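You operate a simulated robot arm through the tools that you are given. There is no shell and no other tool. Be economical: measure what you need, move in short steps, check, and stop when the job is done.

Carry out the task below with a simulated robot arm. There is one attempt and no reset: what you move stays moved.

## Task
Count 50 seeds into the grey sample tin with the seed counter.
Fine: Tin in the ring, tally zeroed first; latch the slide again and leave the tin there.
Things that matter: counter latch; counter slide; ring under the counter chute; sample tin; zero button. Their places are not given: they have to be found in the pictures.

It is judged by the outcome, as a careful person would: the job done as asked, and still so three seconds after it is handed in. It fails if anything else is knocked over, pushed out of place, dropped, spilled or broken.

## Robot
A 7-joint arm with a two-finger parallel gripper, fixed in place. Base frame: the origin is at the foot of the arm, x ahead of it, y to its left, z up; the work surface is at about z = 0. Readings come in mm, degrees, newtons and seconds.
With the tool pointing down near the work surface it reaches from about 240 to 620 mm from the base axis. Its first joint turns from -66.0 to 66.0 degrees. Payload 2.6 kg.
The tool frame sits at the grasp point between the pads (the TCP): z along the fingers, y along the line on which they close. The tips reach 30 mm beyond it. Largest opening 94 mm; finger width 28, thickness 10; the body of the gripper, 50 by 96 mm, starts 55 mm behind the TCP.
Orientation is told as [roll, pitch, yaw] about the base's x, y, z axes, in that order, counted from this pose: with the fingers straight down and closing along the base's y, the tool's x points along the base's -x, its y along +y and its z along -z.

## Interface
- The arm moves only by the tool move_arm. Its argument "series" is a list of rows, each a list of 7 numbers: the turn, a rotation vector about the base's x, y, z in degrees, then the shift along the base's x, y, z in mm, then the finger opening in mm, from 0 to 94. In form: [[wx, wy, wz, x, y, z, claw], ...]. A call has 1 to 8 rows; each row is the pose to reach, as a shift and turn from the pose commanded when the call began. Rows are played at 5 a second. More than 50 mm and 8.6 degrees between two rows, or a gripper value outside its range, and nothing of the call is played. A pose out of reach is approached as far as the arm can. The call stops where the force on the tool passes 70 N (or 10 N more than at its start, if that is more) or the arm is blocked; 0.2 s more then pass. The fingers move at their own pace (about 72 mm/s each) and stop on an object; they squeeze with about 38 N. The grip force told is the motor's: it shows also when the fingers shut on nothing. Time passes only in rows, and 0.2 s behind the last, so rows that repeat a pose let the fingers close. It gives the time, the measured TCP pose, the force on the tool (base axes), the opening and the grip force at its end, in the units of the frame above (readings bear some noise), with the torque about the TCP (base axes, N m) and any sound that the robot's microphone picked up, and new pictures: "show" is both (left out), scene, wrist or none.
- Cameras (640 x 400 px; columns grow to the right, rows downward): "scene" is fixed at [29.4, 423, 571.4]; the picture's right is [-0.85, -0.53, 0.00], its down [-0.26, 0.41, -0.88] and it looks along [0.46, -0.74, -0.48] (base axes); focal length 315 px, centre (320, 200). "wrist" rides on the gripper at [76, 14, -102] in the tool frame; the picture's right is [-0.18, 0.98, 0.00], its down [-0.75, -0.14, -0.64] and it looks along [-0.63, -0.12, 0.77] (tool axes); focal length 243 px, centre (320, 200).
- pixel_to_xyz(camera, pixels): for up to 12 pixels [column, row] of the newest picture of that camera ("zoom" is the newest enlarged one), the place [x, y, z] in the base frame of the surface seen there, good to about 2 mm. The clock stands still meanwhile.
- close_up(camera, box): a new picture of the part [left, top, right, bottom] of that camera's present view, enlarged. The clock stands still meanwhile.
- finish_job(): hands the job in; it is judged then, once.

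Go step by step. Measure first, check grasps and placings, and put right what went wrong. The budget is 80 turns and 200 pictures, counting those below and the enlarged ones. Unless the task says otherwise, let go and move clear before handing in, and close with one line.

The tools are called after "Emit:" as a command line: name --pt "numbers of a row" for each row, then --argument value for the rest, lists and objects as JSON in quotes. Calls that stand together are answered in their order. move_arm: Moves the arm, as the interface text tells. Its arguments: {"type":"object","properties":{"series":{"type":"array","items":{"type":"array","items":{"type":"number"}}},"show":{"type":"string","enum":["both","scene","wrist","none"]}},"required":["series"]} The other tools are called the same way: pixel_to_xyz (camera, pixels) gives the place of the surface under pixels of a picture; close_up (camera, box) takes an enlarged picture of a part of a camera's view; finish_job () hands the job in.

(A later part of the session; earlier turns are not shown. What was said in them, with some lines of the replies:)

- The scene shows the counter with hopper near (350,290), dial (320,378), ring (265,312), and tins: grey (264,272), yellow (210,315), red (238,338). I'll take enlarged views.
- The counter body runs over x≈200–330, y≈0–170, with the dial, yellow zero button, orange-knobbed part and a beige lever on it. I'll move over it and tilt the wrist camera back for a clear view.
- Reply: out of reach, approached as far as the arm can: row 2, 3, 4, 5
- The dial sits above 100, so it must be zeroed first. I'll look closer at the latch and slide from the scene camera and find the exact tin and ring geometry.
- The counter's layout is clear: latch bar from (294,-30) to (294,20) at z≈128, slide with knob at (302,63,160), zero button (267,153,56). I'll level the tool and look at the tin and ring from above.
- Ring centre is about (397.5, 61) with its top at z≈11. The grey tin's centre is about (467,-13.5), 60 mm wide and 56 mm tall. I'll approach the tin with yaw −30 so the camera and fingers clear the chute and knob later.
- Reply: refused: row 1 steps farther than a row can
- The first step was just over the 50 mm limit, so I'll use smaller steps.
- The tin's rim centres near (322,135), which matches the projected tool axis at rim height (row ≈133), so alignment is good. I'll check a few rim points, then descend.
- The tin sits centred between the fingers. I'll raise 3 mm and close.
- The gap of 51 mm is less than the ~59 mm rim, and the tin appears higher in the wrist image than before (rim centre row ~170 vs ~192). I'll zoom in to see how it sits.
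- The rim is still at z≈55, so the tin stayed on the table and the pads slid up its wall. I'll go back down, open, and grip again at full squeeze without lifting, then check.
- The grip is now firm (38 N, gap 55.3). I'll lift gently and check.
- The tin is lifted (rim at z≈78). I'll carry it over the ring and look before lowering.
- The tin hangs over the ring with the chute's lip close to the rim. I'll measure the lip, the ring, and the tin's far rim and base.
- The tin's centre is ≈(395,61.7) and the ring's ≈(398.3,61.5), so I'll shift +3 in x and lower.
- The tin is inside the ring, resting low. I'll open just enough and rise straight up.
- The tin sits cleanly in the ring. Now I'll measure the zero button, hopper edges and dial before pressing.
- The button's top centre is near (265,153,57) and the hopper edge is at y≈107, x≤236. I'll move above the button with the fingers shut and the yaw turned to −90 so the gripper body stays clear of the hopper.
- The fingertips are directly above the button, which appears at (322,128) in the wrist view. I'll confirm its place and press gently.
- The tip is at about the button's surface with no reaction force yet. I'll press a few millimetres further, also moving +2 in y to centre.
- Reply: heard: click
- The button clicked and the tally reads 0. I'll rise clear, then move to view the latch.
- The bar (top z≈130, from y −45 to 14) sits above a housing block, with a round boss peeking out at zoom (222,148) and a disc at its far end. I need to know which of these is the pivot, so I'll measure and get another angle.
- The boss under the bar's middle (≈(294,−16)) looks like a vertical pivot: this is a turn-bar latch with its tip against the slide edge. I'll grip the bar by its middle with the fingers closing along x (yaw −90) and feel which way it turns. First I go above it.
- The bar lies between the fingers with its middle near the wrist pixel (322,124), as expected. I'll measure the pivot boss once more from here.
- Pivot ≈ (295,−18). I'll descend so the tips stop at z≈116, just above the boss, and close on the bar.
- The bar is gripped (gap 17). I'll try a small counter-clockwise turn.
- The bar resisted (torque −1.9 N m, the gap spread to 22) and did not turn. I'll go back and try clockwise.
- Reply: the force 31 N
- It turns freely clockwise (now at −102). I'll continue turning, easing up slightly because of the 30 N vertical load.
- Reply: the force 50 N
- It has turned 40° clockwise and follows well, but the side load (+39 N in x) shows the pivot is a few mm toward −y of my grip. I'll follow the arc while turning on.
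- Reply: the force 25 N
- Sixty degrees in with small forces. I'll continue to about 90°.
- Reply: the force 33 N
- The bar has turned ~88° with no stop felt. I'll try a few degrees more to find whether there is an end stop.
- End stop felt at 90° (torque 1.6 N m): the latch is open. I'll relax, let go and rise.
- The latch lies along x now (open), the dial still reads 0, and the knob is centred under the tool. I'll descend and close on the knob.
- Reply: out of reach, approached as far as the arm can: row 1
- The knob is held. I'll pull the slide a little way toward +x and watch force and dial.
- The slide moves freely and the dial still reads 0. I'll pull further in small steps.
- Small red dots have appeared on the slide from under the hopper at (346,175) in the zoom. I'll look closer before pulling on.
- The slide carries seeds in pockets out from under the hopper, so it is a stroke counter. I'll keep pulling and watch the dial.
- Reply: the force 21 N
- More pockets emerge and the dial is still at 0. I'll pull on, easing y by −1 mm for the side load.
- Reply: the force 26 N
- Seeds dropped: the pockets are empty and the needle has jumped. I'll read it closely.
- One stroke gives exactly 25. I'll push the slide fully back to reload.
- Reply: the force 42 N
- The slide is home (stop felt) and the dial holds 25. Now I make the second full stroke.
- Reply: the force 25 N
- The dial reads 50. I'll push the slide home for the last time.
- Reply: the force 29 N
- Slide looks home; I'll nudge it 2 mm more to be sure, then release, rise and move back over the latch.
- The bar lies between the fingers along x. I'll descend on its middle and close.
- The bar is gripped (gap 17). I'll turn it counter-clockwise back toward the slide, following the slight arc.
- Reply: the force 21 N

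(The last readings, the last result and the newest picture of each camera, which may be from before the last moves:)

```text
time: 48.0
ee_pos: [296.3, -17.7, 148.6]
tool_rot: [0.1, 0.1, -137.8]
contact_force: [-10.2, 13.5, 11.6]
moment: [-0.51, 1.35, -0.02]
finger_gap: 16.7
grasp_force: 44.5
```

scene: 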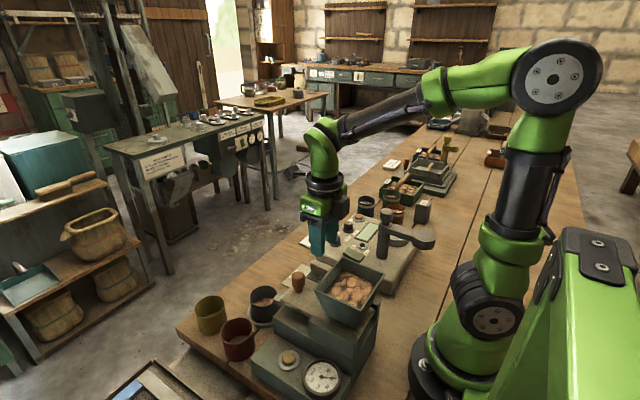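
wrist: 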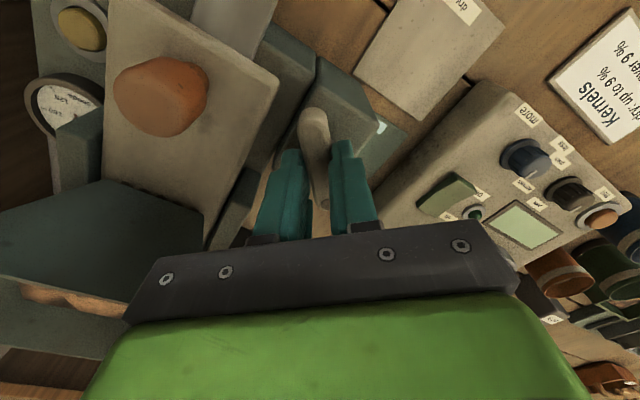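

The bar follows with low loads. I'll turn the remaining ~48° until the end stop.

Emit:
move_arm --pt "0 0 7 -0.5 0.5 0 0" --pt "0 0 14 -1 0.8 0 0" --pt "0 0 21 -1.3 1 0 0" --pt "0 0 28 -1.6 1.2 0 0" --pt "0 0 35 -2 1.4 0 0" --pt "0 0 42 -2.2 1.5 0 0" --pt "0 0 49 -2.4 1.5 0 0" --pt "0 0 52 -2.4 1.5 0 0"

Emit:
close_up --camera "wrist" --box '[220, 60, 420, 220]'

```text
time: 49.8
ee_pos: [295.5, -16.6, 148.6]
tool_rot: [0.1, 0.4, -86.4]
contact_force: [-9.4, 8.6, 7.8]
moment: [1.07, 0.29, -1.55]
finger_gap: 17.7
grasp_force: 45.8
```

scene: 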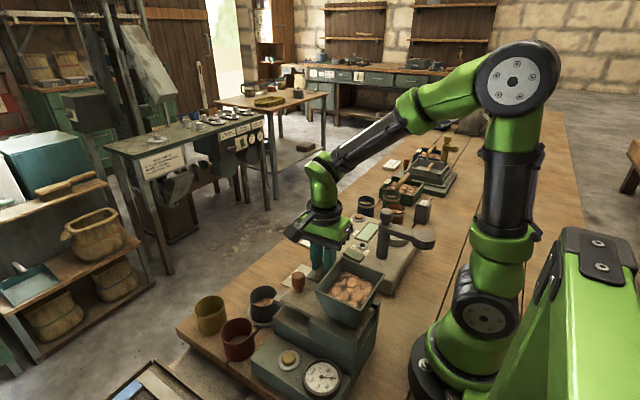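
wrist: 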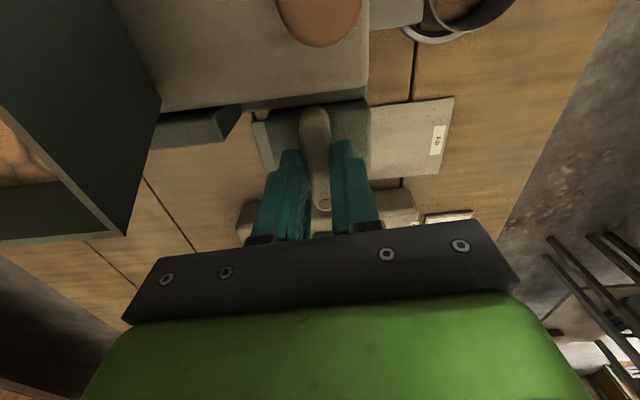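

```text
2.50 times, centred on (320, 140) of wrist
```

zoom: 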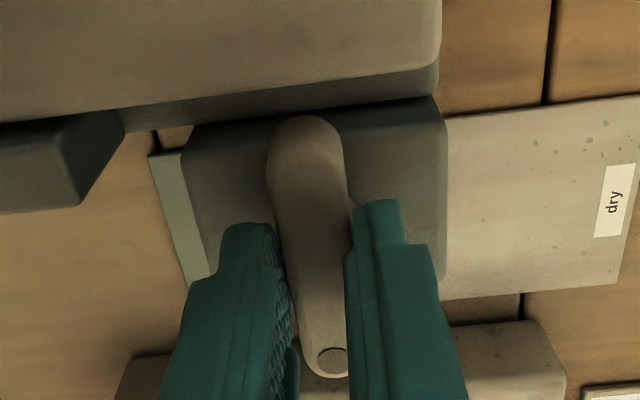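

The end stop is felt again (torque −1.55 N m) with the bar back along y. I'll relax the twist, open, and rise clear.

Emit:
move_arm --pt "0 0 -3 0 0 0 0" --pt "0 0 -3 0 0 0 40" --pt "0 0 -3 0 0 0 40" --pt "0 0 -3 0 0 25 40" --pt "0 0 -3 0 0 60 40" --pt "0 0 -3 15 -10 100 40" --pt "0 0 -3 40 -30 135 40"

Emit:
close_up --camera "scene" --box '[220, 240, 380, 400]'

Emit:
close_up --camera "scene" --box '[290, 245, 354, 295]'

Emit:
close_up --camera "scene" --box '[290, 350, 354, 400]'

```text
time: 51.4
ee_pos: [334.6, -46.7, 281.8]
tool_rot: [0.5, 0.0, -89.0]
contact_force: [-0.7, -0.5, -0.2]
moment: [0.01, -0.01, 0.03]
finger_gap: 40.2
grasp_force: 0.0
```

scene: 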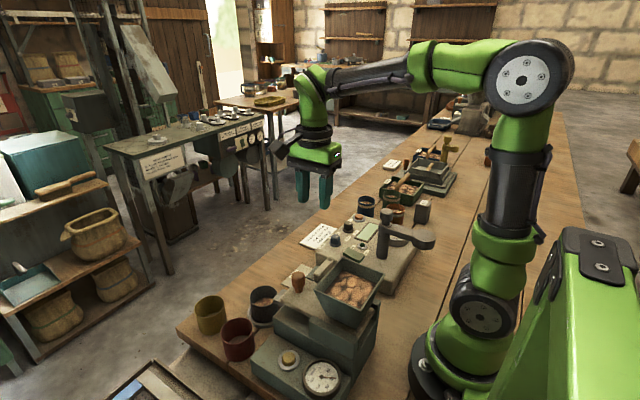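
wrist: 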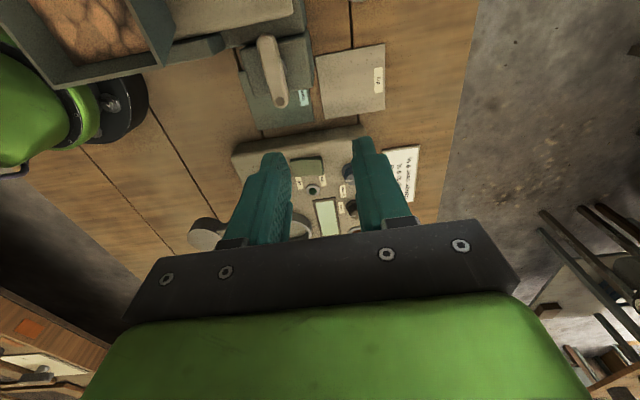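

```text
2.50 times, centred on (300, 320) of scene
```

zoom: 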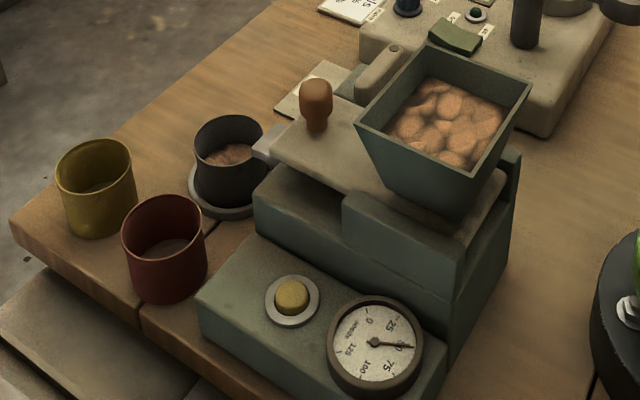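

```text
8.00 times, centred on (322, 270) of scene
```

zoom: 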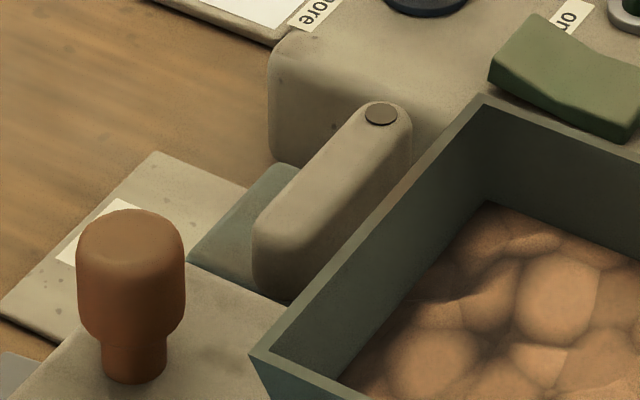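

```text
8.00 times, centred on (322, 375) of scene
```

zoom: 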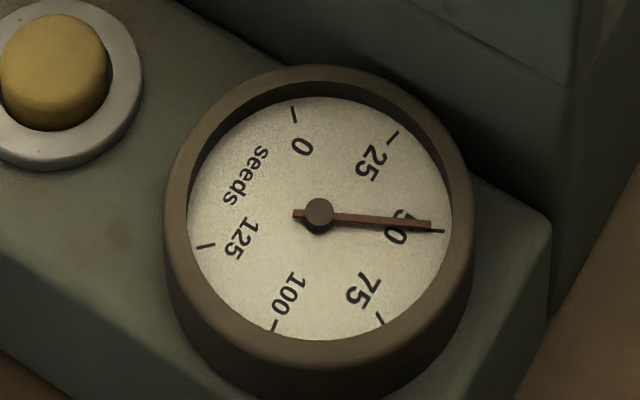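

The slide is home and the latch sits exactly as it did at the start. The dial reads 50, the tin holds the seeds in the ring, and the arm is clear, so I'm handing in.

Emit:
finish_job

```text
The job is handed in.
```

I counted 50 seeds into the grey sample tin, in two strokes of 25 from a tally zeroed first. The slide is latched again and the tin is still in the ring.
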